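You operate a simulated robot arm through the tools that you are given. There is no shell and no other tool.

Carry out the task below with a simulated robot arm. There is one attempt and no reset: what you move stays moved.

Task
Swap the tube in the grey clamp base for tube 26.
Fine: free the knob first, stand the old tube in rack socket 56, turn the knob home on the new tube. Leave the other tubes and the teal base.

Only the result counts: the job must be done as asked and must still hold three seconds after the hand-in. Knocking over, shifting, dropping, spilling or breaking anything else fails it.

Robot
A 7-joint arm with a two-finger parallel gripper, fixed in place. Base frame: the origin is on the floor under the middle of its stand, x ahead of it, y to its left, z up. Units: m, rad, N and s.
With the tool pointing down near the work surface it reaches from about 0.3 to 0.72 m from the base axis. Its first joint turns from -2.897 to 2.897 rad. Payload 1.57 kg.
Tool frame: the origin (TCP) lies between the finger pads and is the grasp point; the fingertips stand 0.03 m ahead of it; z points along the fingers, y is the line along which they close. Largest opening 0.08 m; finger width 0.017, thickness 0.012; the body of the gripper, 0.04 by 0.082 m, starts 0.08 m behind the TCP.
Orientation is that of the tool frame in the base frame, as a unit quaternion [x, y, z, w]. With the fingers straight down and closing along the base's y, the tool's x points along the base's -x, its y along +y and its z along -z.

Tools
- The arm moves only by the tool jog_arm. Its arguments are lists of equal length, an entry for each row: "delta_pos": the shift along the base's x, y, z in m, a list of three; "dr": the turn, a rotation vector about the base's x, y, z in rad, a list of three; "jaw": the gripper command, from -1 (fully open) to 1 (shut), values between in proportion. In form: {"delta_pos": [[tx, ty, tz], ...], "dr": [[wx, wy, wz], ...], "jaw": [jaw, ...]}. A call has 1 to 20 rows; each row is the pose to reach, as a shift and turn from the pose commanded when the call began. Rows are played at 5 a second. More than 0.05 m and 0.15 rad between two rows, or a gripper value outside its range, and nothing of the call is played. Where a pose cannot be reached the arm comes as near as it can. A force on the tool above 40 N (or 10 N above the force at the start of the call, whichever is more), or a blocked arm, ends the call early, and 0.2 s more pass. Each finger travels about 0.072 m/s and halts on what it meets, pressing with about 26 N; the grip force reading is that of the motor and also rises with nothing between the fingers. The clock runs only during rows and for 0.2 s after the last one: add rows that repeat a pose to give the fingers time. It gives the time, the measured TCP pose, the force on the tool (base axes), the opening and the grip force at its end, in the units of the frame above (readings bear some noise), with the torque about the TCP (base axes, N m) and any sound that the robot's microphone picked up.
- Cameras (640 x 400 px; columns grow to the right, rows downward): "scene" is fixed at [0.0507, -0.499, 1.6284]; the picture's right is [0.64, -0.76, 0.00], its down [-0.49, -0.41, -0.77] and it looks along [0.59, 0.50, -0.64] (base axes); focal length 310 px, centre (320, 200). "wrist" rides on the gripper at [0.072, -0.007, -0.122] in the tool frame; the picture's right is [0.09, 1.00, 0.00], its down [-0.84, 0.08, -0.54] and it looks along [-0.54, 0.05, 0.84] (tool axes); focal length 238 px, centre (320, 200). There is no depth. A picture from a camera that has moved, and an enlarged one, comes with that camera's place and axes in the base frame and with its lens.
- snapshot(camera): a new picture of that camera. It takes no simulated time.
- lift_body(by): slides the trunk up (or, below 0, down) by that many m; the arm rides with it, the base frame stays. It gives what a move gives, with no picture.
- enlarge(camera, box): a new picture of the part [left, top, right, bottom] of that camera's present view, enlarged. It takes no simulated time.
- job_done(): hands the job in; it is judged then, once.

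Nothing tells you positions but the pictures and the camera data. Unless the task says otherwise, let go and move clear before handing in.

The tools are called after ">>>" as a command line: name --argument value ..., lists and objects as JSON in quotes. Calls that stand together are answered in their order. jog_arm: Moves the arm, as the interface text tells. Its arguments: {"type":"object","properties":{"delta_pos":{"type":"array","items":{"type":"array","items":{"type":"number"}}},"dr":{"type":"array","items":{"type":"array","items":{"type":"number"}}},"jaw":{"type":"array","items":{"type":"number"}}},"required":["delta_pos","dr","jaw"]} The other tools are called the same way: lift_body (by) moves the trunk up or down; snapshot (camera) takes a picture; enlarge (camera, box) takes an enlarged picture of a part of a camera's view; job_done () hands the job in.

At the start:

```text
t: 0.0
ee_pos: [0.3658, 0.1903, 1.3034]
tool_rot: [0.0, 1.0, 0.0, -0.001]
force: [0.2, 0.0, 0.5]
moment: [-0.03, 0.02, -0.01]
width: 0.0801
gripper_force: 0.2
trunk travel left (down, up): [-0.05, 0.065]
```

scene: 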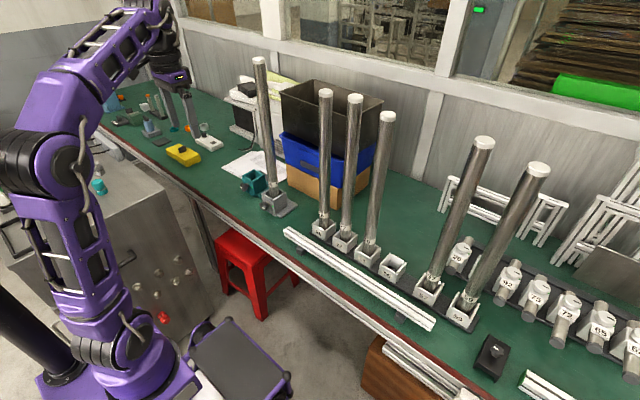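
wrist: 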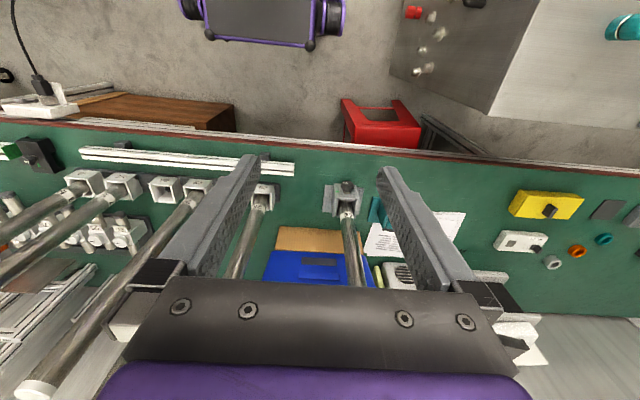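

I see a bench with a row of numbered sockets holding tall tubes, a grey clamp base with a tube, and a teal base beside it. First I'll enlarge the views to read the numbers and locate everything.

>>> enlarge --camera "scene" --box '[220, 140, 340, 240]'

>>> enlarge --camera "scene" --box '[290, 190, 410, 290]'

>>> enlarge --camera "scene" --box '[380, 230, 520, 340]'

>>> enlarge --camera "scene" --box '[430, 220, 640, 390]'

>>> enlarge --camera "wrist" --box '[240, 150, 440, 290]'

>>> enlarge --camera "wrist" --box '[0, 140, 240, 290]'

```text
4.00 times, centred on (280, 190) of scene
camera zoom: at [0.0507, -0.499, 1.6284], right [0.64, -0.76, 0.0], down [-0.49, -0.41, -0.77], along [0.59, 0.5, -0.64], focal length 1240 px, centre (480, 240)
```

zoom: 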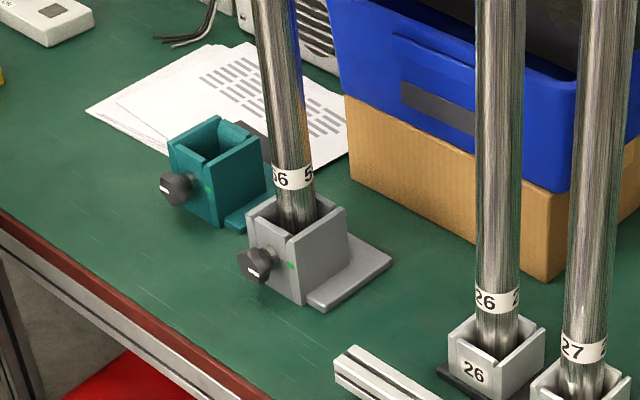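

```text
4.00 times, centred on (350, 240) of scene
camera zoom: at [0.0507, -0.499, 1.6284], right [0.64, -0.76, 0.0], down [-0.49, -0.41, -0.77], along [0.59, 0.5, -0.64], focal length 1240 px, centre (200, 40)
```

zoom: 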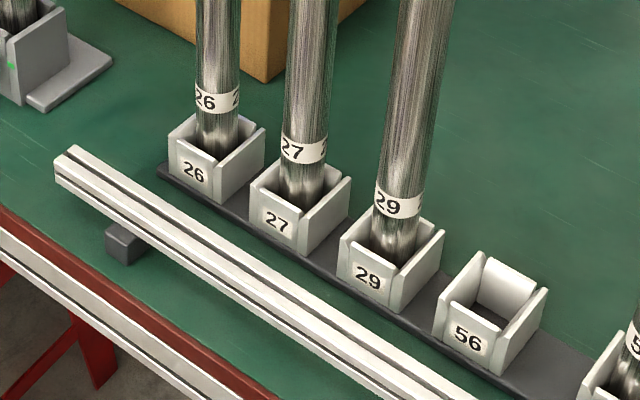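

```text
3.64 times, centred on (450, 285) of scene
camera zoom: at [0.0507, -0.499, 1.6284], right [0.64, -0.76, 0.0], down [-0.49, -0.41, -0.77], along [0.59, 0.5, -0.64], focal length 1128 px, centre (-153, -109)
```

zoom: 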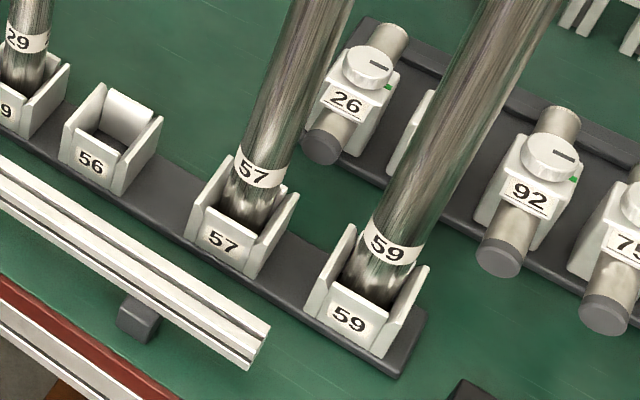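

```text
2.35 times, centred on (535, 305) of scene
camera zoom: at [0.0507, -0.499, 1.6284], right [0.64, -0.76, 0.0], down [-0.49, -0.41, -0.77], along [0.59, 0.5, -0.64], focal length 730 px, centre (-186, -47)
```

zoom: 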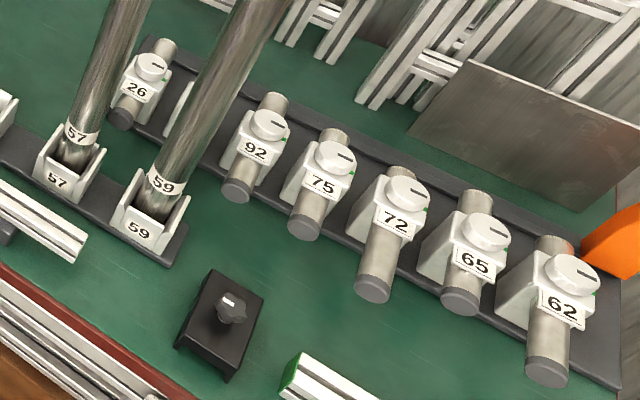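

```text
2.86 times, centred on (340, 220) of wrist
camera zoom: at [0.2935, 0.1842, 1.425], right [-0.09, 1.0, 0.0], down [0.84, 0.08, 0.54], along [0.54, 0.05, -0.84], focal length 681 px, centre (263, 143)
```

zoom: 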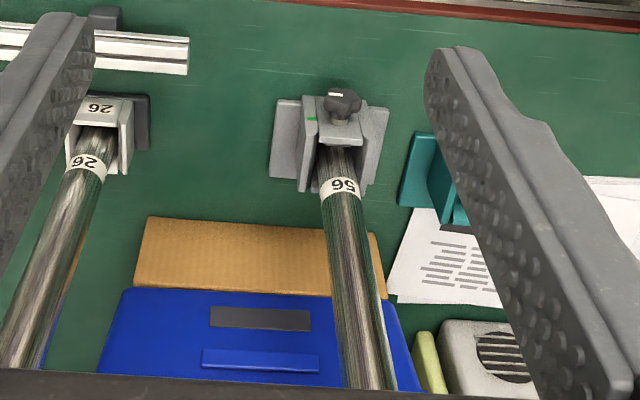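

```text
2.67 times, centred on (120, 215) of wrist
camera zoom: at [0.2935, 0.1842, 1.425], right [-0.09, 1.0, 0.0], down [0.84, 0.08, 0.54], along [0.54, 0.05, -0.84], focal length 636 px, centre (853, 160)
```

zoom: 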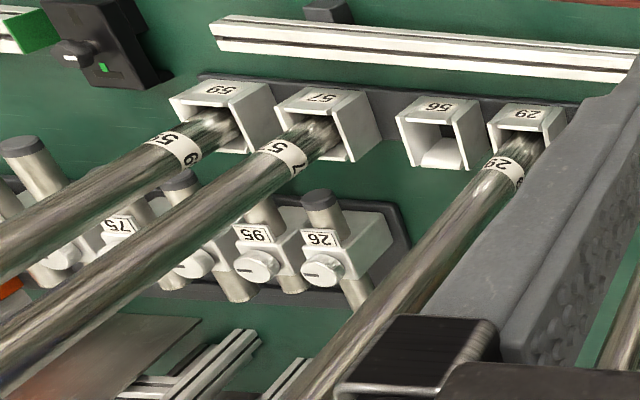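

The grey base with tube 56 is near (0.70, 0.30), its knob facing the robot. The rack row is at x≈0.714, with tube 26 near y≈0.04 and the empty socket 56 near y≈-0.265. I'll zoom in on the knobs and sockets.

>>> enlarge --camera "scene" --box '[250, 190, 290, 215]'

>>> enlarge --camera "scene" --box '[230, 165, 270, 190]'

>>> enlarge --camera "wrist" --box '[315, 170, 375, 208]'

>>> enlarge --camera "scene" --box '[470, 330, 515, 385]'

>>> enlarge --camera "scene" --box '[370, 240, 420, 290]'

```text
16.00 times, centred on (270, 202) of scene
camera zoom: at [0.0507, -0.499, 1.6284], right [0.64, -0.76, 0.0], down [-0.49, -0.41, -0.77], along [0.59, 0.5, -0.64], focal length 4962 px, centre (1120, 160)
```

zoom: 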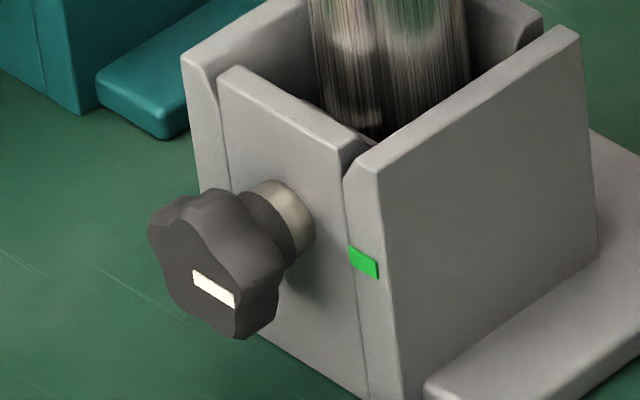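

```text
16.00 times, centred on (250, 178) of scene
camera zoom: at [0.0507, -0.499, 1.6284], right [0.64, -0.76, 0.0], down [-0.49, -0.41, -0.77], along [0.59, 0.5, -0.64], focal length 4962 px, centre (1440, 560)
```

zoom: 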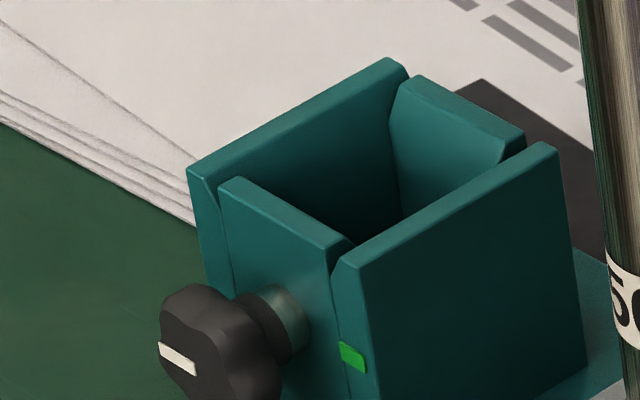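

```text
10.53 times, centred on (345, 189) of wrist
camera zoom: at [0.2935, 0.1842, 1.425], right [-0.09, 1.0, 0.0], down [0.84, 0.08, 0.54], along [0.54, 0.05, -0.84], focal length 2509 px, centre (57, 316)
```

zoom: 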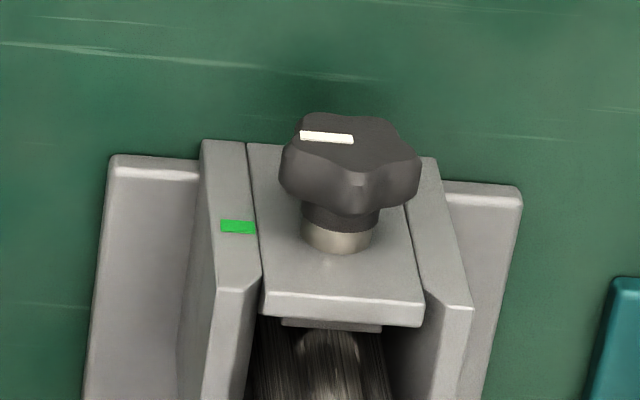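

```text
7.27 times, centred on (492, 358) of scene
camera zoom: at [0.0507, -0.499, 1.6284], right [0.64, -0.76, 0.0], down [-0.49, -0.41, -0.77], along [0.59, 0.5, -0.64], focal length 2256 px, centre (-934, -946)
```

zoom: 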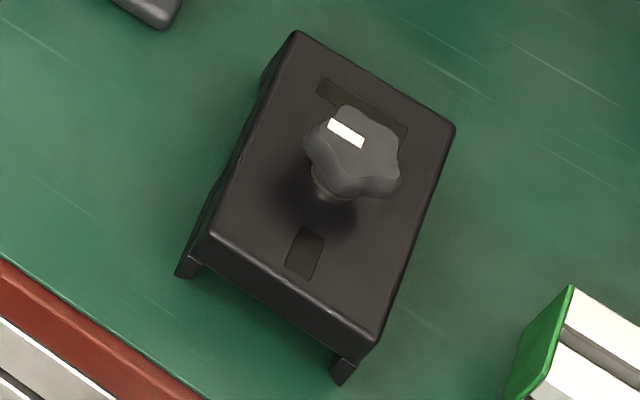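

```text
8.00 times, centred on (395, 265) of scene
camera zoom: at [0.0507, -0.499, 1.6284], right [0.64, -0.76, 0.0], down [-0.49, -0.41, -0.77], along [0.59, 0.5, -0.64], focal length 2481 px, centre (-280, -320)
```

zoom: 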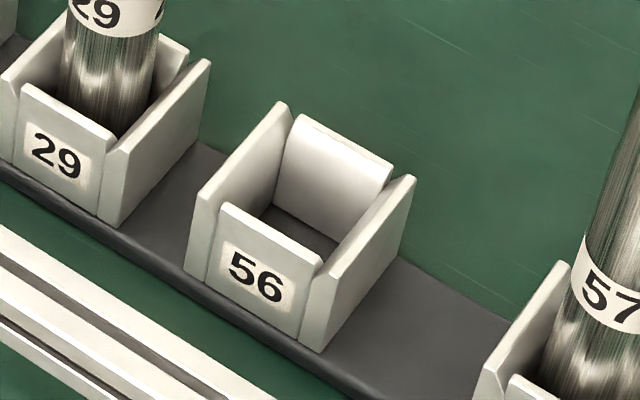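

The knob is a horizontal star knob facing the robot, at about (0.634, 0.298, 0.79). Its white pointer on the grey base is next to the green mark, so it reads as home. I'll look at the teal knob for comparison.

>>> enlarge --camera "scene" --box '[228, 172, 268, 197]'

>>> enlarge --camera "wrist" --box '[360, 180, 420, 218]'

>>> enlarge --camera "scene" --box '[0, 0, 240, 400]'

```text
16.00 times, centred on (248, 184) of scene
camera zoom: at [0.0507, -0.499, 1.6284], right [0.64, -0.76, 0.0], down [-0.49, -0.41, -0.77], along [0.59, 0.5, -0.64], focal length 4962 px, centre (1472, 448)
```

zoom: 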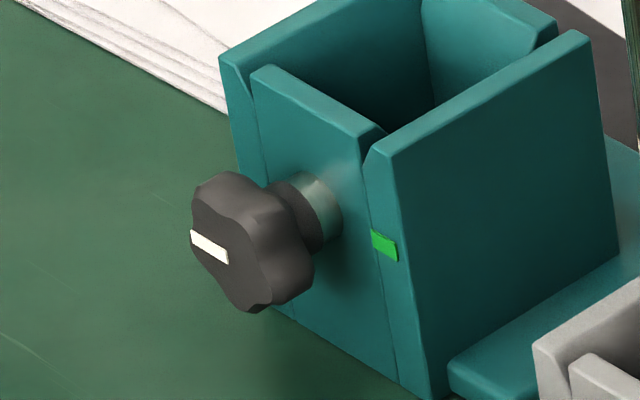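

```text
10.53 times, centred on (390, 199) of wrist
camera zoom: at [0.2935, 0.1842, 1.425], right [-0.09, 1.0, 0.0], down [0.84, 0.08, 0.54], along [0.54, 0.05, -0.84], focal length 2509 px, centre (-417, 210)
```

zoom: 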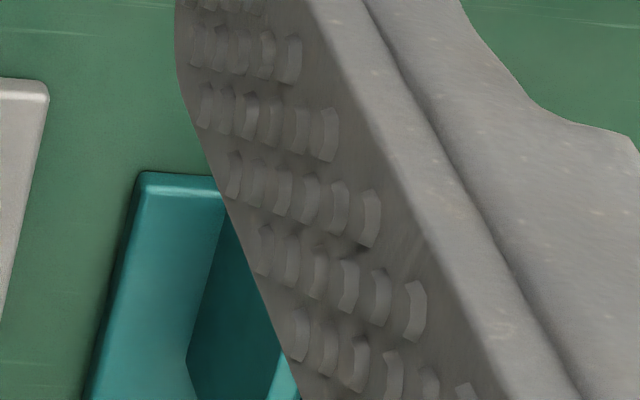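

```text
1.00 times, centred on (120, 200) of scene (not enlarged: the box is as wide or as high as the picture)
camera zoom: at [0.0507, -0.499, 1.6284], right [0.64, -0.76, 0.0], down [-0.49, -0.41, -0.77], along [0.59, 0.5, -0.64], focal length 310 px, centre (520, 200)
```

zoom: 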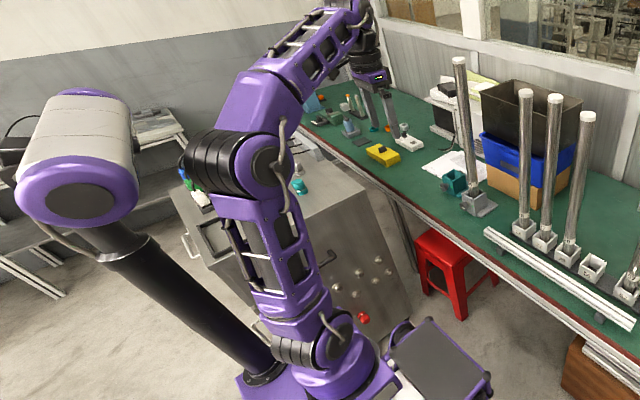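

The grey knob's pointer is at the green mark (3 o'clock seen from the robot), while the teal knob's pointer is half a turn away, which is probably what "free" looks like. I'll move the gripper down towards the grey knob, well clear of the tubes, to see it close up.

>>> jog_arm --delta_pos '[[0.0, 0.02, -0.03], [0.0, 0.045, -0.06], [0.01, 0.07, -0.09], [0.03, 0.09, -0.12], [0.05, 0.105, -0.15], [0.07, 0.108, -0.18], [0.09, 0.108, -0.21], [0.11, 0.108, -0.24], [0.13, 0.108, -0.27], [0.145, 0.108, -0.3], [0.15, 0.108, -0.33], [0.155, 0.108, -0.36], [0.16, 0.108, -0.38]]' --dr '[[0, 0, 0], [0, 0, 0], [0, 0, 0], [0, 0, 0], [0, 0, 0], [0, 0, 0], [0, 0, 0], [0, 0, 0], [0, 0, 0], [0, 0, 0], [0, 0, 0], [0, 0, 0], [0, 0, 0]]' --jaw '[-1, -1, -1, -1, -1, -1, -1, -1, -1, -1, -1, -1, -1]'

>>> snapshot --camera "wrist"

>>> snapshot --camera "scene"

```text
t: 2.8
ee_pos: [0.5242, 0.2976, 0.9231]
tool_rot: [0.0, 1.0, -0.001, -0.001]
force: [-1.1, 0.5, 0.1]
moment: [-0.01, 0.0, -0.03]
width: 0.08
gripper_force: 0.1
trunk travel left (down, up): [-0.05, 0.065]
```

```text
taken
camera wrist: at [0.4536, 0.291, 1.0447], right [-0.09, 1.0, 0.0], down [0.84, 0.08, 0.54], along [0.54, 0.05, -0.84], focal length 238 px, centre (320, 200)
```

wrist: 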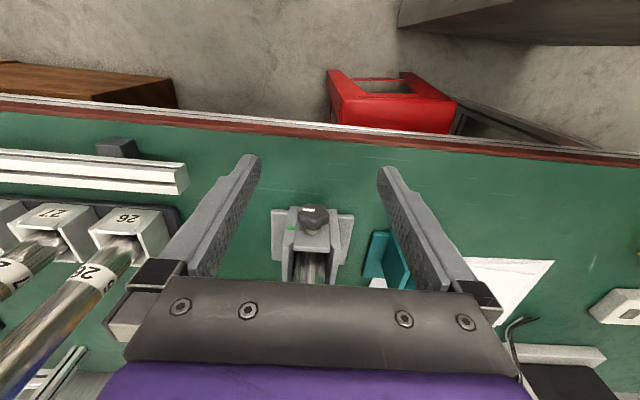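

```text
taken
```

scene: 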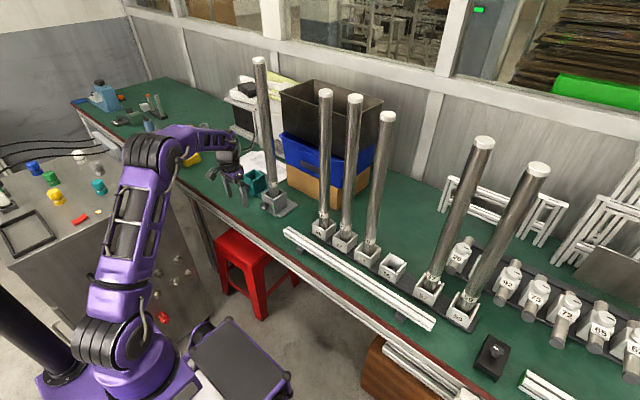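

The gripper is now behind and above the knob, with a clear view. I'll enlarge it to locate the knob and its lobes.

>>> enlarge --camera "wrist" --box '[260, 195, 365, 260]'

>>> enlarge --camera "scene" --box '[210, 140, 310, 220]'

>>> enlarge --camera "wrist" --box '[60, 200, 180, 280]'

```text
6.10 times, centred on (312, 228) of wrist
camera zoom: at [0.4536, 0.291, 1.0447], right [-0.09, 1.0, 0.0], down [0.84, 0.08, 0.54], along [0.54, 0.05, -0.84], focal length 1453 px, centre (366, 32)
```

zoom: 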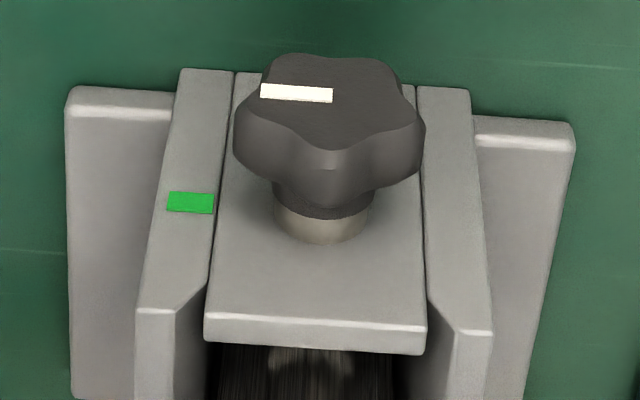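

```text
5.00 times, centred on (260, 180) of scene
camera zoom: at [0.0507, -0.499, 1.6284], right [0.64, -0.76, 0.0], down [-0.49, -0.41, -0.77], along [0.59, 0.5, -0.64], focal length 1551 px, centre (620, 300)
```

zoom: 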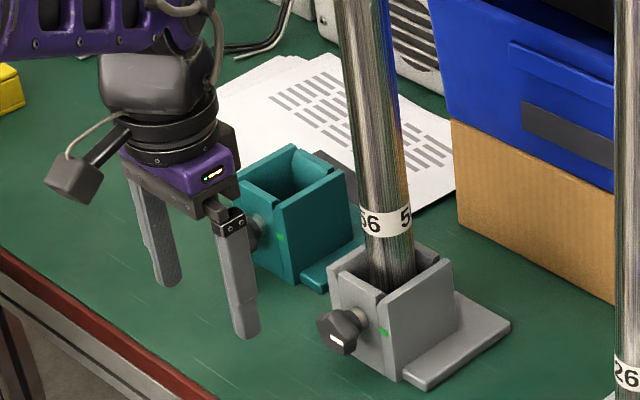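

```text
5.00 times, centred on (120, 240) of wrist
camera zoom: at [0.4536, 0.291, 1.0447], right [-0.09, 1.0, 0.0], down [0.84, 0.08, 0.54], along [0.54, 0.05, -0.84], focal length 1192 px, centre (1320, 0)
```

zoom: 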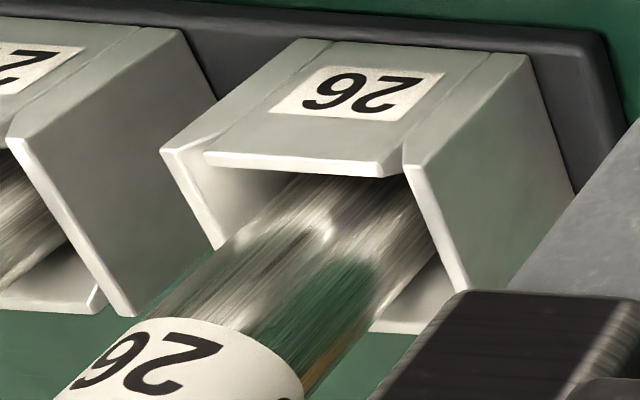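

The knob axis is at about y=0.300, z=0.794, its face at x≈0.630 and the plate at x≈0.661. I'll pitch the tool 45° forward while staying back, which tests that posture and lets the wrist camera see the knob face-on.

>>> jog_arm --delta_pos '[[-0.01, 0, 0], [-0.02, 0, 0], [-0.02, 0, 0], [-0.02, 0, 0], [-0.02, 0, 0], [-0.02, 0, 0], [-0.02, 0, 0]]' --dr '[[0, -0.13, 0], [0, -0.26, 0], [0, -0.39, 0], [0, -0.52, 0], [0, -0.65, 0], [0, -0.785, 0], [0, -0.785, 0]]' --jaw '[-1, -1, -1, -1, -1, -1, -1]'

>>> snapshot --camera "wrist"

>>> snapshot --camera "scene"

```text
t: 4.4
ee_pos: [0.5044, 0.2971, 0.923]
tool_rot: [-0.001, 0.923, 0.001, 0.384]
force: [0.0, -0.4, 0.8]
moment: [0.0, 0.0, 0.01]
width: 0.08
gripper_force: 0.0
trunk travel left (down, up): [-0.05, 0.065]
```

```text
taken
camera wrist: at [0.3684, 0.292, 0.958], right [-0.07, 1.0, -0.06], down [0.21, 0.08, 0.98], along [0.98, 0.05, -0.21], focal length 238 px, centre (320, 200)
```

wrist: 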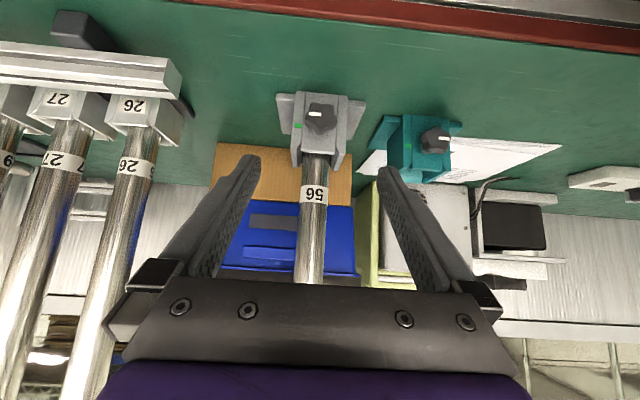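

```text
taken
```

scene: 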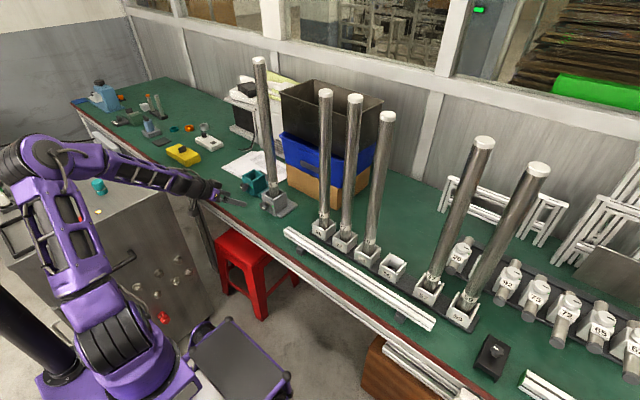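

The 45° pitch is reachable and gives a nearly face-on view of both knobs. I'll enlarge the view to read their orientations.

>>> enlarge --camera "wrist" --box '[270, 85, 370, 150]'

>>> enlarge --camera "wrist" --box '[365, 105, 465, 185]'

>>> enlarge --camera "wrist" --box '[0, 0, 200, 180]'

```text
6.15 times, centred on (320, 118) of wrist
camera zoom: at [0.3684, 0.292, 0.958], right [-0.07, 1.0, -0.06], down [0.21, 0.08, 0.98], along [0.98, 0.05, -0.21], focal length 1467 px, centre (320, 708)
```

zoom: 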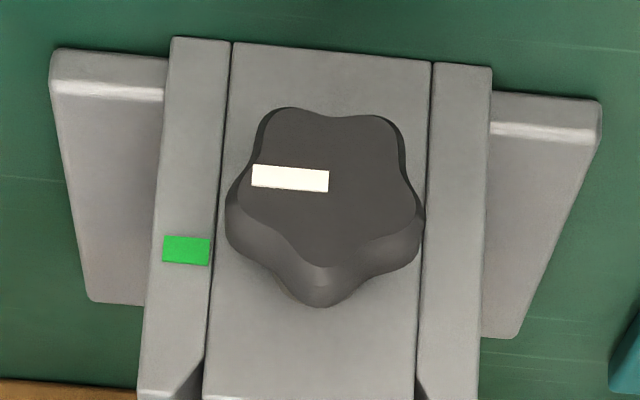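

```text
5.00 times, centred on (415, 145) of wrist
camera zoom: at [0.3684, 0.292, 0.958], right [-0.07, 1.0, -0.06], down [0.21, 0.08, 0.98], along [0.98, 0.05, -0.21], focal length 1192 px, centre (-155, 475)
```

zoom: 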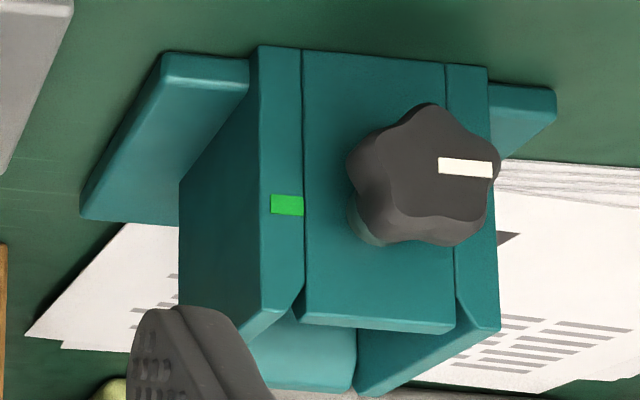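

```text
2.22 times, centred on (100, 90) of wrist
camera zoom: at [0.3684, 0.292, 0.958], right [-0.07, 1.0, -0.06], down [0.21, 0.08, 0.98], along [0.98, 0.05, -0.21], focal length 530 px, centre (809, 444)
```

zoom: 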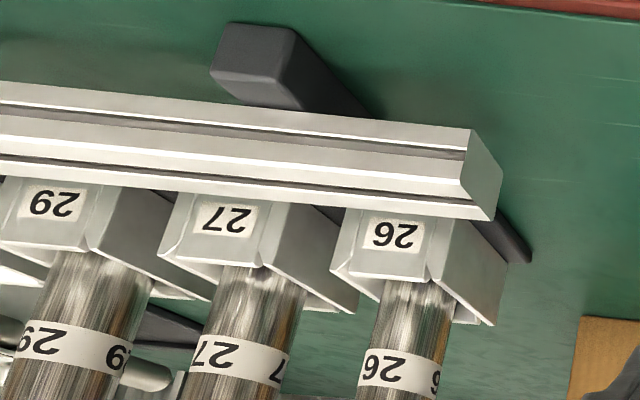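

Seen face-on, the grey knob has five lobes, is centred near (0.640, 0.2995, 0.795) and points at the green mark. The teal knob is half a turn away, so I'll turn the grey knob about 180°, trying counter-clockwise first. Next I'll roll the tool about x to a pre-grasp pose.

>>> jog_arm --delta_pos '[[0.0, -0.01, -0.01], [0.0, -0.02, -0.02], [0.01, -0.03, -0.035], [0.02, -0.04, -0.05], [0.03, -0.047, -0.065], [0.045, -0.05, -0.075], [0.058, -0.0525, -0.083], [0.0677, -0.0525, -0.088], [0.0677, -0.0525, -0.088]]' --dr '[[0.12, 0, 0], [0.24, 0, 0], [0.36, 0, 0], [0.48, 0, 0], [0.6, 0, 0], [0.72, 0, 0], [0.84, 0, 0], [0.942, 0, 0], [0.942, 0, 0]]' --jaw '[-1, -1, -1, -1, -0.8, -0.6, -0.4, -0.4, -0.4]'

>>> snapshot --camera "wrist"

>>> enlarge --camera "scene" --box '[200, 120, 340, 220]'

```text
t: 6.4
ee_pos: [0.5721, 0.2456, 0.8344]
tool_rot: [0.173, 0.823, 0.42, 0.341]
force: [-1.0, -0.2, 0.1]
moment: [0.0, 0.02, -0.01]
width: 0.056
gripper_force: 0.1
trunk travel left (down, up): [-0.05, 0.065]
```

```text
taken
camera wrist: at [0.4356, 0.213, 0.8501], right [-0.07, 0.64, 0.77], down [0.21, -0.74, 0.63], along [0.98, 0.2, -0.08], focal length 238 px, centre (320, 200)
```

wrist: 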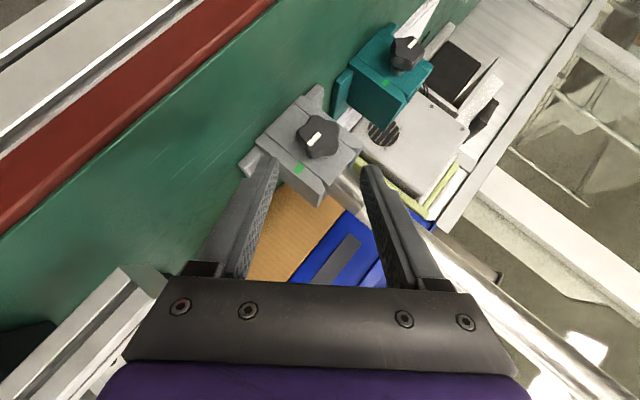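

```text
4.00 times, centred on (270, 170) of scene
camera zoom: at [0.0507, -0.499, 1.6284], right [0.64, -0.76, 0.0], down [-0.49, -0.41, -0.77], along [0.59, 0.5, -0.64], focal length 1240 px, centre (520, 320)
```

zoom: 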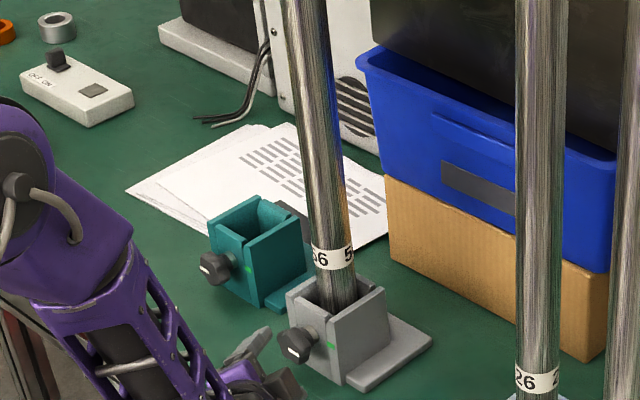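

The pre-grasp pose was reached and the knob sits between the fingers. I'll check the alignment before sliding in.

>>> enlarge --camera "wrist" --box '[270, 100, 370, 175]'

```text
5.33 times, centred on (320, 138) of wrist
camera zoom: at [0.4356, 0.213, 0.8501], right [-0.07, 0.64, 0.77], down [0.21, -0.74, 0.63], along [0.98, 0.2, -0.08], focal length 1271 px, centre (320, 533)
```

zoom: 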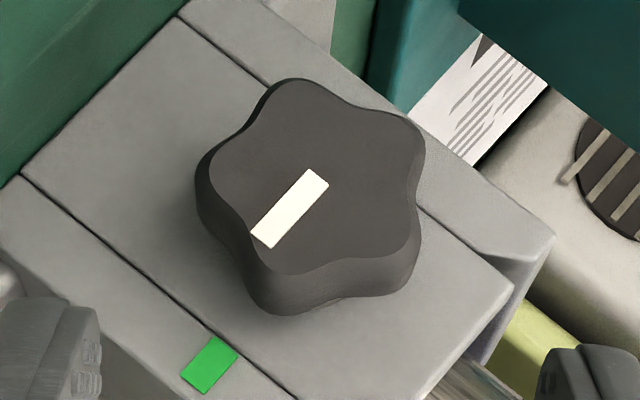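

The lobes line up with the pads: one lobe on the left, two on the right. I'll slide in along the tool axis and close on the knob.

>>> jog_arm --delta_pos '[[0.0142, 0.0113, -0.0083], [0.0283, 0.0226, -0.0166], [0.0424, 0.034, -0.0249], [0.0566, 0.0453, -0.0332], [0.0566, 0.0453, -0.0332]]' --dr '[[0, 0, 0], [0, 0, 0], [0, 0, 0], [0, 0, 0], [0, 0, 0]]' --jaw '[-0.4, -0.4, -0.4, -0.4, -0.4]'

>>> snapshot --camera "wrist"

>>> enlarge --camera "wrist" --box '[240, 120, 400, 220]'

>>> enlarge --camera "scene" --box '[240, 180, 300, 220]'

```text
t: 7.6
ee_pos: [0.6289, 0.2918, 0.8016]
tool_rot: [0.174, 0.824, 0.419, 0.341]
force: [0.8, -0.1, 0.9]
moment: [0.04, -0.02, -0.01]
width: 0.0557
gripper_force: 0.1
trunk travel left (down, up): [-0.05, 0.065]
```

```text
taken
camera wrist: at [0.4928, 0.2594, 0.8176], right [-0.06, 0.64, 0.77], down [0.21, -0.74, 0.64], along [0.98, 0.2, -0.09], focal length 238 px, centre (320, 200)
```

wrist: 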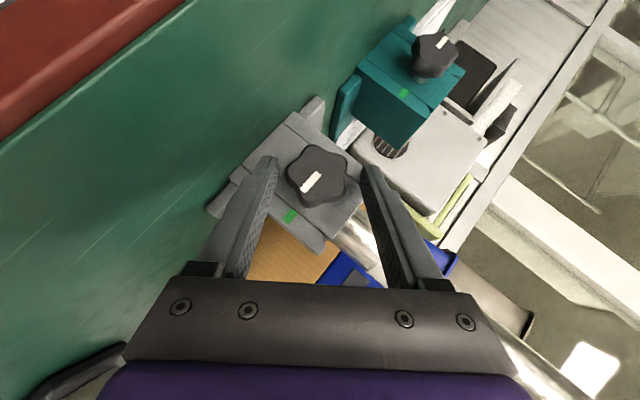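

```text
4.00 times, centred on (320, 170) of wrist
camera zoom: at [0.4928, 0.2594, 0.8176], right [-0.06, 0.64, 0.77], down [0.21, -0.74, 0.64], along [0.98, 0.2, -0.09], focal length 953 px, centre (320, 320)
```

zoom: 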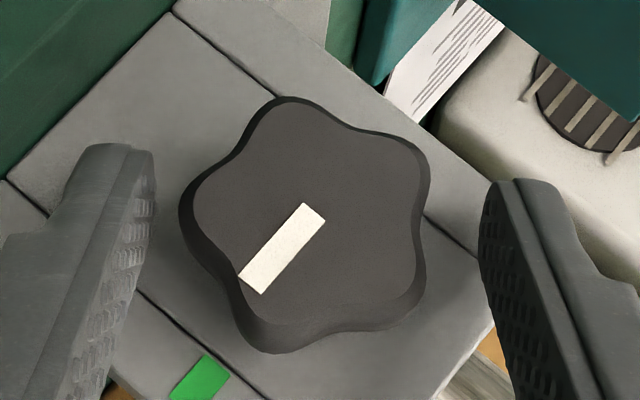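

```text
10.00 times, centred on (270, 200) of scene
camera zoom: at [0.0507, -0.499, 1.6284], right [0.64, -0.76, 0.0], down [-0.49, -0.41, -0.77], along [0.59, 0.5, -0.64], focal length 3101 px, centre (820, 200)
```

zoom: 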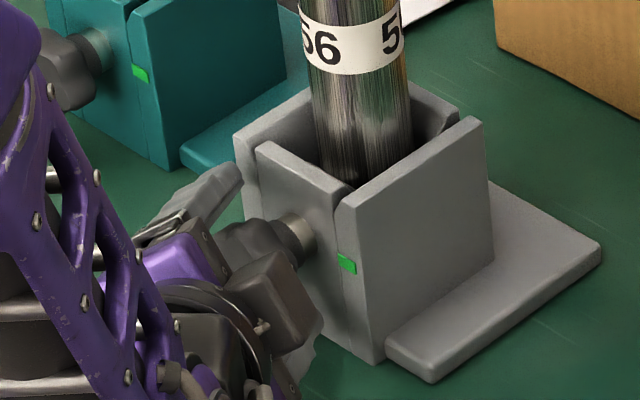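

The fingers straddle the knob evenly, so I'll close on it now.

>>> jog_arm --delta_pos '[[0, 0, 0], [0, 0, 0], [0, 0, 0]]' --dr '[[0, 0, 0], [0, 0, 0], [0, 0, 0]]' --jaw '[0.0, 0.5, 1.0]'

>>> enlarge --camera "wrist" --box '[240, 120, 400, 220]'

```text
t: 8.4
ee_pos: [0.6293, 0.2904, 0.8015]
tool_rot: [0.175, 0.824, 0.418, 0.341]
force: [0.4, -4.7, -6.1]
moment: [-0.05, -0.25, -0.16]
width: 0.0382
gripper_force: 43.8
trunk travel left (down, up): [-0.05, 0.065]
```

```text
4.00 times, centred on (320, 170) of wrist
camera zoom: at [0.4928, 0.2584, 0.8169], right [-0.06, 0.64, 0.77], down [0.21, -0.74, 0.64], along [0.98, 0.2, -0.09], focal length 953 px, centre (320, 320)
```

zoom: 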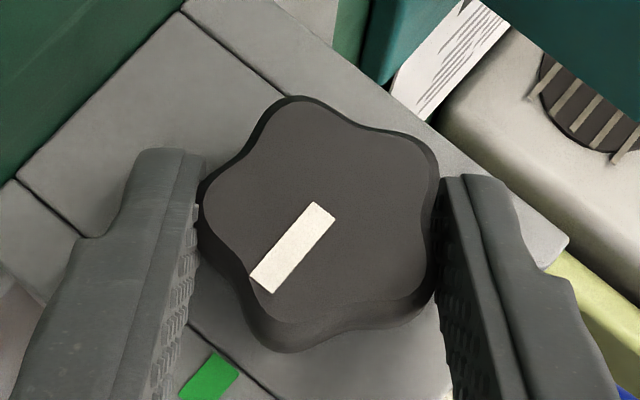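

The grip is firm at a width of 0.038. I'll start turning counter-clockwise gently and watch the torque and the pointer.

>>> jog_arm --delta_pos '[[0, -0.0012, -0.0017], [0, -0.0009, -0.0012], [0, -0.0007, -0.0007], [0, -0.0003, -0.0002], [0, 0, 0.0003], [0, 0, 0.0003]]' --dr '[[0, 0, 0], [-0.05, 0, 0], [-0.1, 0, 0], [-0.15, 0, 0], [-0.2, 0, 0], [-0.2, 0, 0]]' --jaw '[1, 1, 1, 1, 1, 1]'

>>> enlarge --camera "wrist" --box '[240, 120, 400, 220]'

```text
t: 9.8
ee_pos: [0.6293, 0.2921, 0.8032]
tool_rot: [0.138, 0.861, 0.335, 0.356]
force: [-3.7, 0.0, 0.1]
moment: [-0.03, -0.34, -0.6]
width: 0.0385
gripper_force: 43.7
trunk travel left (down, up): [-0.05, 0.065]
```

```text
4.00 times, centred on (320, 170) of wrist
camera zoom: at [0.4928, 0.2634, 0.8244], right [-0.07, 0.78, 0.62], down [0.21, -0.6, 0.77], along [0.98, 0.18, -0.12], focal length 953 px, centre (320, 320)
```

zoom: 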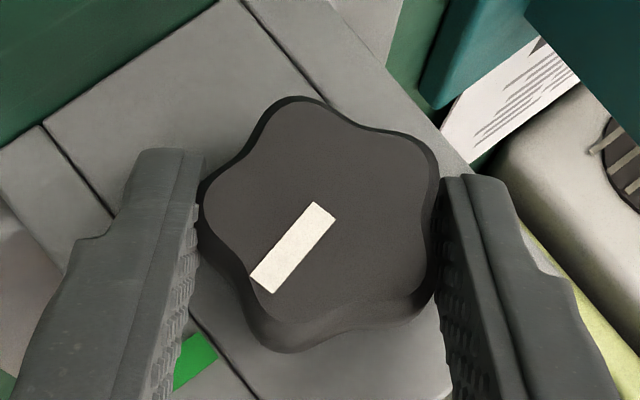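

The knob turns freely with the gripper and there is no resisting torque about its axis. I'll keep turning counter-clockwise.

>>> jog_arm --delta_pos '[[0, 0.0007, 0.0009], [0, 0.0016, 0.0017], [0, 0.0025, 0.0024], [0, 0.0034, 0.003], [0, 0.0045, 0.0035], [0, 0.0055, 0.0039], [0, 0.0055, 0.0039]]' --dr '[[-0.1, 0, 0], [-0.2, 0, 0], [-0.3, 0, 0], [-0.4, 0, 0], [-0.5, 0, 0], [-0.6, 0, 0], [-0.6, 0, 0]]' --jaw '[1, 1, 1, 1, 1, 1, 1]'

>>> enlarge --camera "wrist" --box '[240, 120, 400, 220]'

>>> enlarge --camera "scene" --box '[200, 120, 340, 220]'

```text
t: 11.4
ee_pos: [0.6301, 0.2975, 0.8061]
tool_rot: [0.027, 0.922, 0.066, 0.382]
force: [2.8, 10.2, -3.0]
moment: [0.12, -0.91, -0.34]
width: 0.0384
gripper_force: 44.4
trunk travel left (down, up): [-0.05, 0.065]
```

```text
4.00 times, centred on (320, 170) of wrist
camera zoom: at [0.4927, 0.2869, 0.8401], right [-0.07, 0.99, 0.08], down [0.21, -0.06, 0.98], along [0.98, 0.08, -0.2], focal length 953 px, centre (320, 320)
```

zoom: 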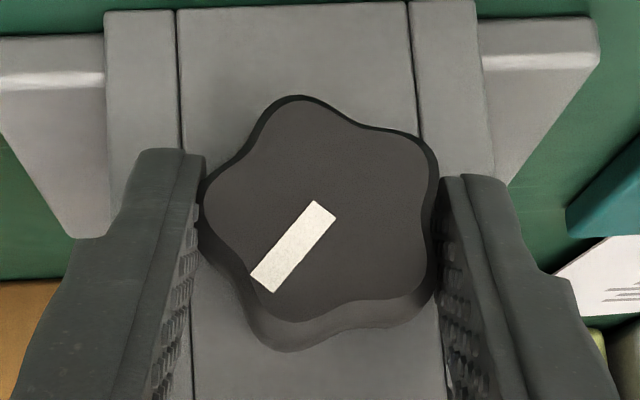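

```text
4.00 times, centred on (270, 170) of scene
camera zoom: at [0.0507, -0.499, 1.6284], right [0.64, -0.76, 0.0], down [-0.49, -0.41, -0.77], along [0.59, 0.5, -0.64], focal length 1240 px, centre (520, 320)
```

zoom: 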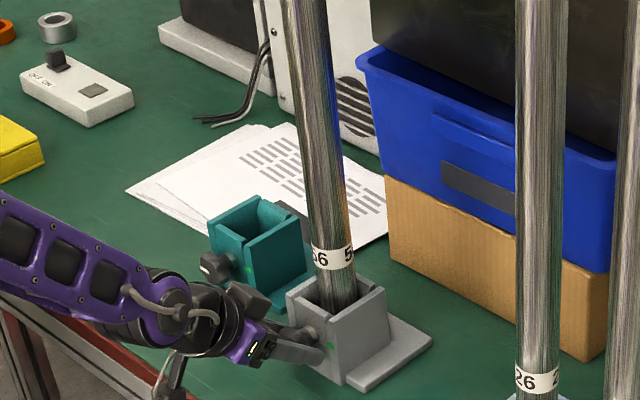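

The knob follows the gripper exactly, now about 46° from home, with some side load building up. I'll ease the position slightly and continue to about 72°.

>>> jog_arm --delta_pos '[[0, 0.0008, 0.0], [0, 0.0019, 0.0003], [0, 0.0031, 0.0005], [0, 0.0042, 0.0006], [0, 0.0053, 0.0005], [0, 0.006, 0.0005], [0, 0.006, 0.0005]]' --dr '[[0, -0.01, 0], [-0.1, -0.012, 0], [-0.2, -0.012, 0], [-0.3, -0.012, 0], [-0.4, -0.012, 0], [-0.456, -0.012, 0], [-0.456, -0.012, 0]]' --jaw '[1, 1, 1, 1, 1, 1, 1]'

>>> enlarge --camera "wrist" --box '[240, 120, 400, 220]'

```text
t: 13.0
ee_pos: [0.6294, 0.3035, 0.8057]
tool_rot: [-0.06, 0.91, -0.145, 0.384]
force: [5.4, 15.0, -3.6]
moment: [0.2, 0.1, 0.45]
width: 0.0383
gripper_force: 43.9
trunk travel left (down, up): [-0.05, 0.065]
```

```text
4.00 times, centred on (320, 170) of wrist
camera zoom: at [0.492, 0.3082, 0.8399], right [-0.06, 0.93, -0.37], down [0.2, 0.38, 0.91], along [0.98, -0.01, -0.21], focal length 953 px, centre (320, 320)
```

zoom: 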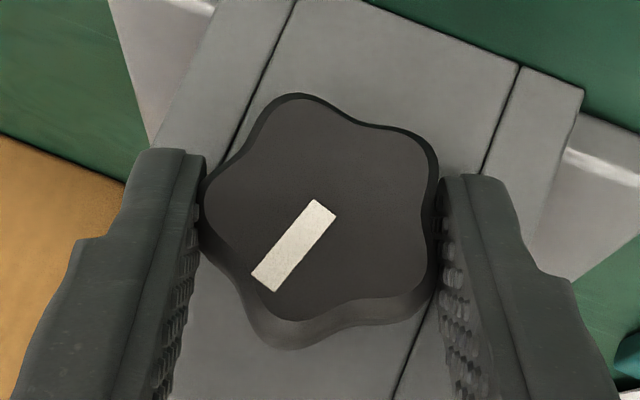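

The knob has now turned 72°. I'll ease the side load, then open the fingers slightly and back out along the tool axis to re-grip.

>>> jog_arm --delta_pos '[[0, 0.001, 0], [0, 0.0015, 0], [0, 0.0015, 0]]' --dr '[[0, 0, 0], [0, 0, 0], [0, 0, 0]]' --jaw '[1, 1, 1]'

```text
t: 13.8
ee_pos: [0.6291, 0.3032, 0.8057]
tool_rot: [-0.06, 0.91, -0.145, 0.383]
force: [1.1, 7.2, -4.3]
moment: [0.13, -0.57, 0.89]
width: 0.0385
gripper_force: 44.3
trunk travel left (down, up): [-0.05, 0.065]
```

Load eased. Now I'll open, back out along the tool axis, and roll round to the +54° side to re-grip.

>>> jog_arm --delta_pos '[[0, 0, 0], [0, 0, 0], [-0.0177, 0.006, 0.0165], [-0.0354, 0.012, 0.033], [-0.0354, 0.0063, 0.0345], [-0.0354, 0.0005, 0.0352], [-0.0354, -0.0053, 0.0352], [-0.0354, -0.0111, 0.0345], [-0.0354, -0.0168, 0.033], [-0.0354, -0.0223, 0.0309], [-0.0354, -0.0274, 0.0281], [-0.0354, -0.0321, 0.0246], [-0.0354, -0.0364, 0.0206], [-0.0354, -0.0402, 0.0161], [-0.0354, -0.0402, 0.0161]]' --dr '[[0, 0, 0], [0, 0, 0], [0, 0, 0], [0, 0, 0], [0.126, 0, 0], [0.251, 0, 0], [0.377, 0, 0], [0.502, 0, 0], [0.628, 0, 0], [0.754, 0, 0], [0.879, 0, 0], [1.005, 0, 0], [1.13, 0, 0], [1.256, 0, 0], [1.256, 0, 0]]' --jaw '[-0.35, -0.35, -0.35, -0.35, -0.35, -0.35, -0.35, -0.35, -0.35, -0.35, -0.35, -0.35, -0.35, -0.35, -0.35]'

>>> enlarge --camera "wrist" --box '[240, 110, 400, 210]'

>>> snapshot --camera "wrist"

```text
t: 17.0
ee_pos: [0.5926, 0.2645, 0.8225]
tool_rot: [0.177, 0.821, 0.419, 0.346]
force: [-0.2, -0.1, 0.0]
moment: [-0.03, 0.0, -0.01]
width: 0.054
gripper_force: 0.1
trunk travel left (down, up): [-0.05, 0.065]
```

```text
4.00 times, centred on (320, 160) of wrist
camera zoom: at [0.4564, 0.2336, 0.8373], right [-0.06, 0.64, 0.77], down [0.2, -0.75, 0.64], along [0.98, 0.19, -0.08], focal length 953 px, centre (320, 360)
```

zoom: 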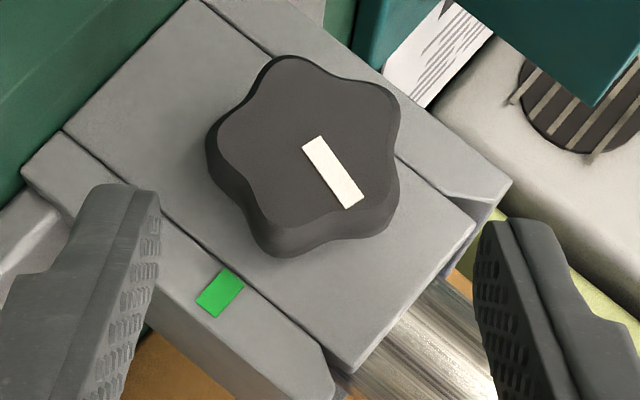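

```text
taken
camera wrist: at [0.4564, 0.2336, 0.8373], right [-0.06, 0.64, 0.77], down [0.2, -0.75, 0.64], along [0.98, 0.19, -0.08], focal length 238 px, centre (320, 200)
```

wrist: 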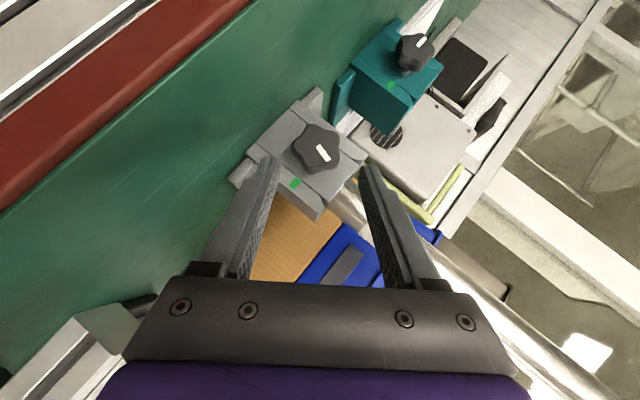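

The pointer has moved to about 71° past home and the knob stayed put when released. I'll slide in, re-grip, and check the forces.

>>> jog_arm --delta_pos '[[0.012, 0.0089, -0.0071], [0.0238, 0.0177, -0.0143], [0.0357, 0.0266, -0.0214], [0.0357, 0.0266, -0.0214], [0.0357, 0.0266, -0.0214], [0.0357, 0.0266, -0.0214], [0.0357, 0.0266, -0.0214]]' --dr '[[0, 0, 0], [0, 0, 0], [0, 0, 0], [0, 0, 0], [0, 0, 0], [0, 0, 0], [0, 0, 0]]' --jaw '[-0.35, -0.35, -0.35, -0.35, 0.0, 0.5, 1.0]'

>>> enlarge --camera "wrist" --box '[240, 120, 400, 220]'

```text
t: 18.6
ee_pos: [0.6284, 0.2906, 0.8002]
tool_rot: [0.176, 0.822, 0.418, 0.345]
force: [0.8, -1.2, -3.2]
moment: [-0.05, -0.22, 0.01]
width: 0.0384
gripper_force: 44.0
trunk travel left (down, up): [-0.05, 0.065]
```

```text
4.00 times, centred on (320, 170) of wrist
camera zoom: at [0.4929, 0.2603, 0.8154], right [-0.06, 0.64, 0.77], down [0.2, -0.74, 0.64], along [0.98, 0.19, -0.08], focal length 953 px, centre (320, 320)
```

zoom: 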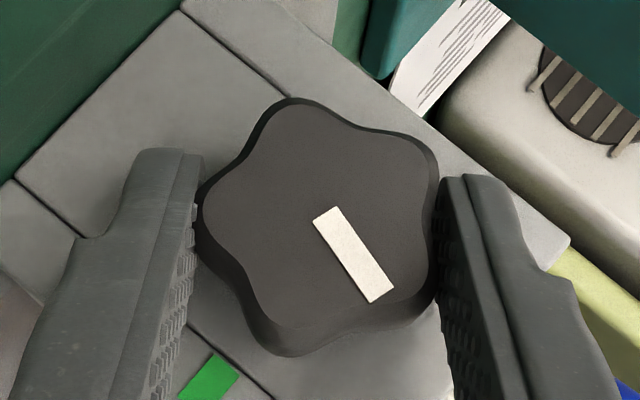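

Clean re-grip with low forces. Turning another 72° counter-clockwise.

>>> jog_arm --delta_pos '[[0, 0.0008, 0.001], [0, 0.0019, 0.0019], [0, 0.003, 0.0027], [0, 0.0042, 0.0034], [0, 0.0054, 0.004], [0, 0.0067, 0.0045], [0, 0.0081, 0.0048], [0, 0.0095, 0.0051], [0, 0.0109, 0.0052], [0, 0.0123, 0.0052], [0, 0.0137, 0.0051], [0, 0.0151, 0.0048], [0, 0.0151, 0.0048]]' --dr '[[-0.105, 0, 0], [-0.209, 0, 0], [-0.314, 0, 0], [-0.419, 0, 0], [-0.523, 0, 0], [-0.628, 0, 0], [-0.733, 0, 0], [-0.837, 0, 0], [-0.942, 0, 0], [-1.047, 0, 0], [-1.151, 0, 0], [-1.256, 0, 0], [-1.256, 0, 0]]' --jaw '[1, 1, 1, 1, 1, 1, 1, 1, 1, 1, 1, 1, 1]'

>>> enlarge --camera "wrist" --box '[240, 120, 400, 220]'

```text
t: 21.4
ee_pos: [0.6294, 0.3036, 0.8045]
tool_rot: [-0.059, 0.91, -0.145, 0.383]
force: [2.0, -18.0, -0.8]
moment: [-0.22, 0.37, -0.4]
width: 0.0385
gripper_force: 44.3
trunk travel left (down, up): [-0.05, 0.065]
```

```text
4.00 times, centred on (320, 170) of wrist
camera zoom: at [0.493, 0.3088, 0.8399], right [-0.06, 0.93, -0.37], down [0.2, 0.38, 0.9], along [0.98, -0.02, -0.21], focal length 953 px, centre (320, 320)
```

zoom: 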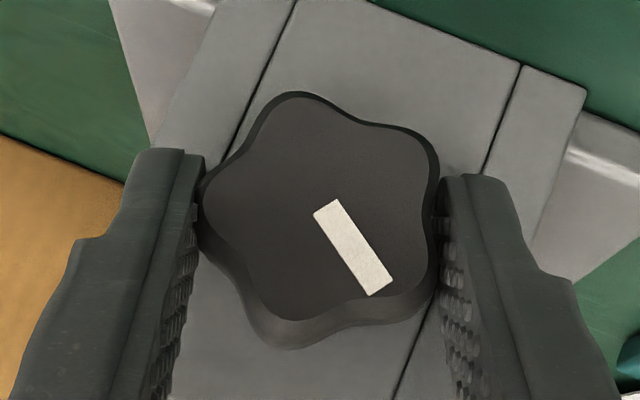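

The knob is now about 144° from home. I'll ease the side load and continue the last 36° in this same grip.

>>> jog_arm --delta_pos '[[0, -0.001, -0.0002], [0, 0.0002, -0.0003], [0, 0.0012, -0.0008], [0, 0.0023, -0.0014], [0, 0.0032, -0.0021], [0, 0.0041, -0.0029], [0, 0.0049, -0.0038], [0, 0.0049, -0.0038]]' --dr '[[0, 0, 0], [-0.105, 0, 0], [-0.209, 0, 0], [-0.314, 0, 0], [-0.419, 0, 0], [-0.523, 0, 0], [-0.628, 0, 0], [-0.628, 0, 0]]' --jaw '[1, 1, 1, 1, 1, 1, 1, 1]'

>>> enlarge --camera "wrist" --box '[240, 120, 400, 220]'

>>> snapshot --camera "scene"

```text
t: 23.2
ee_pos: [0.6288, 0.3094, 0.8005]
tool_rot: [-0.175, 0.821, -0.419, 0.346]
force: [-0.5, -12.6, -7.0]
moment: [0.11, 0.33, -0.76]
width: 0.0383
gripper_force: 43.7
trunk travel left (down, up): [-0.05, 0.065]
```

```text
4.00 times, centred on (320, 170) of wrist
camera zoom: at [0.493, 0.3345, 0.8269], right [-0.06, 0.53, -0.84], down [0.2, 0.84, 0.51], along [0.98, -0.14, -0.16], focal length 953 px, centre (320, 320)
```

zoom: 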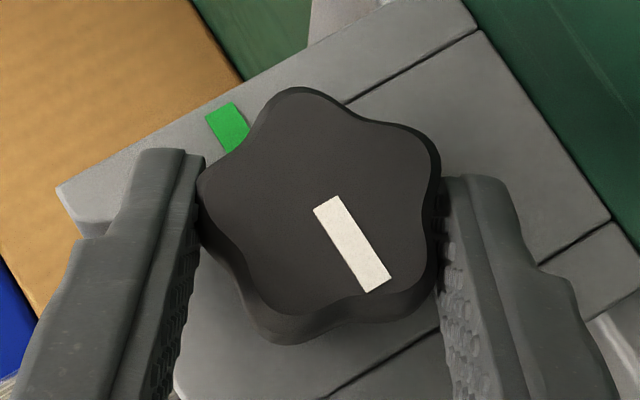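

```text
taken
```

scene: 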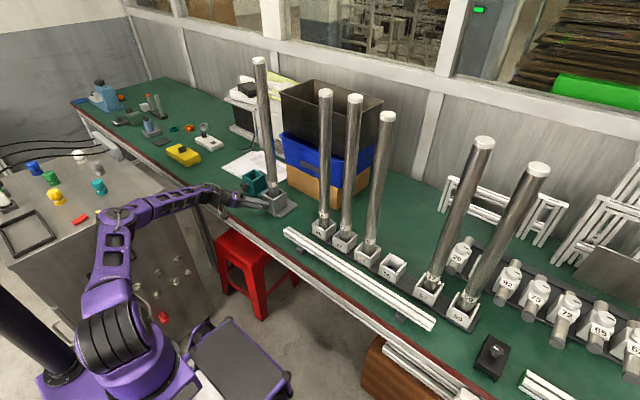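

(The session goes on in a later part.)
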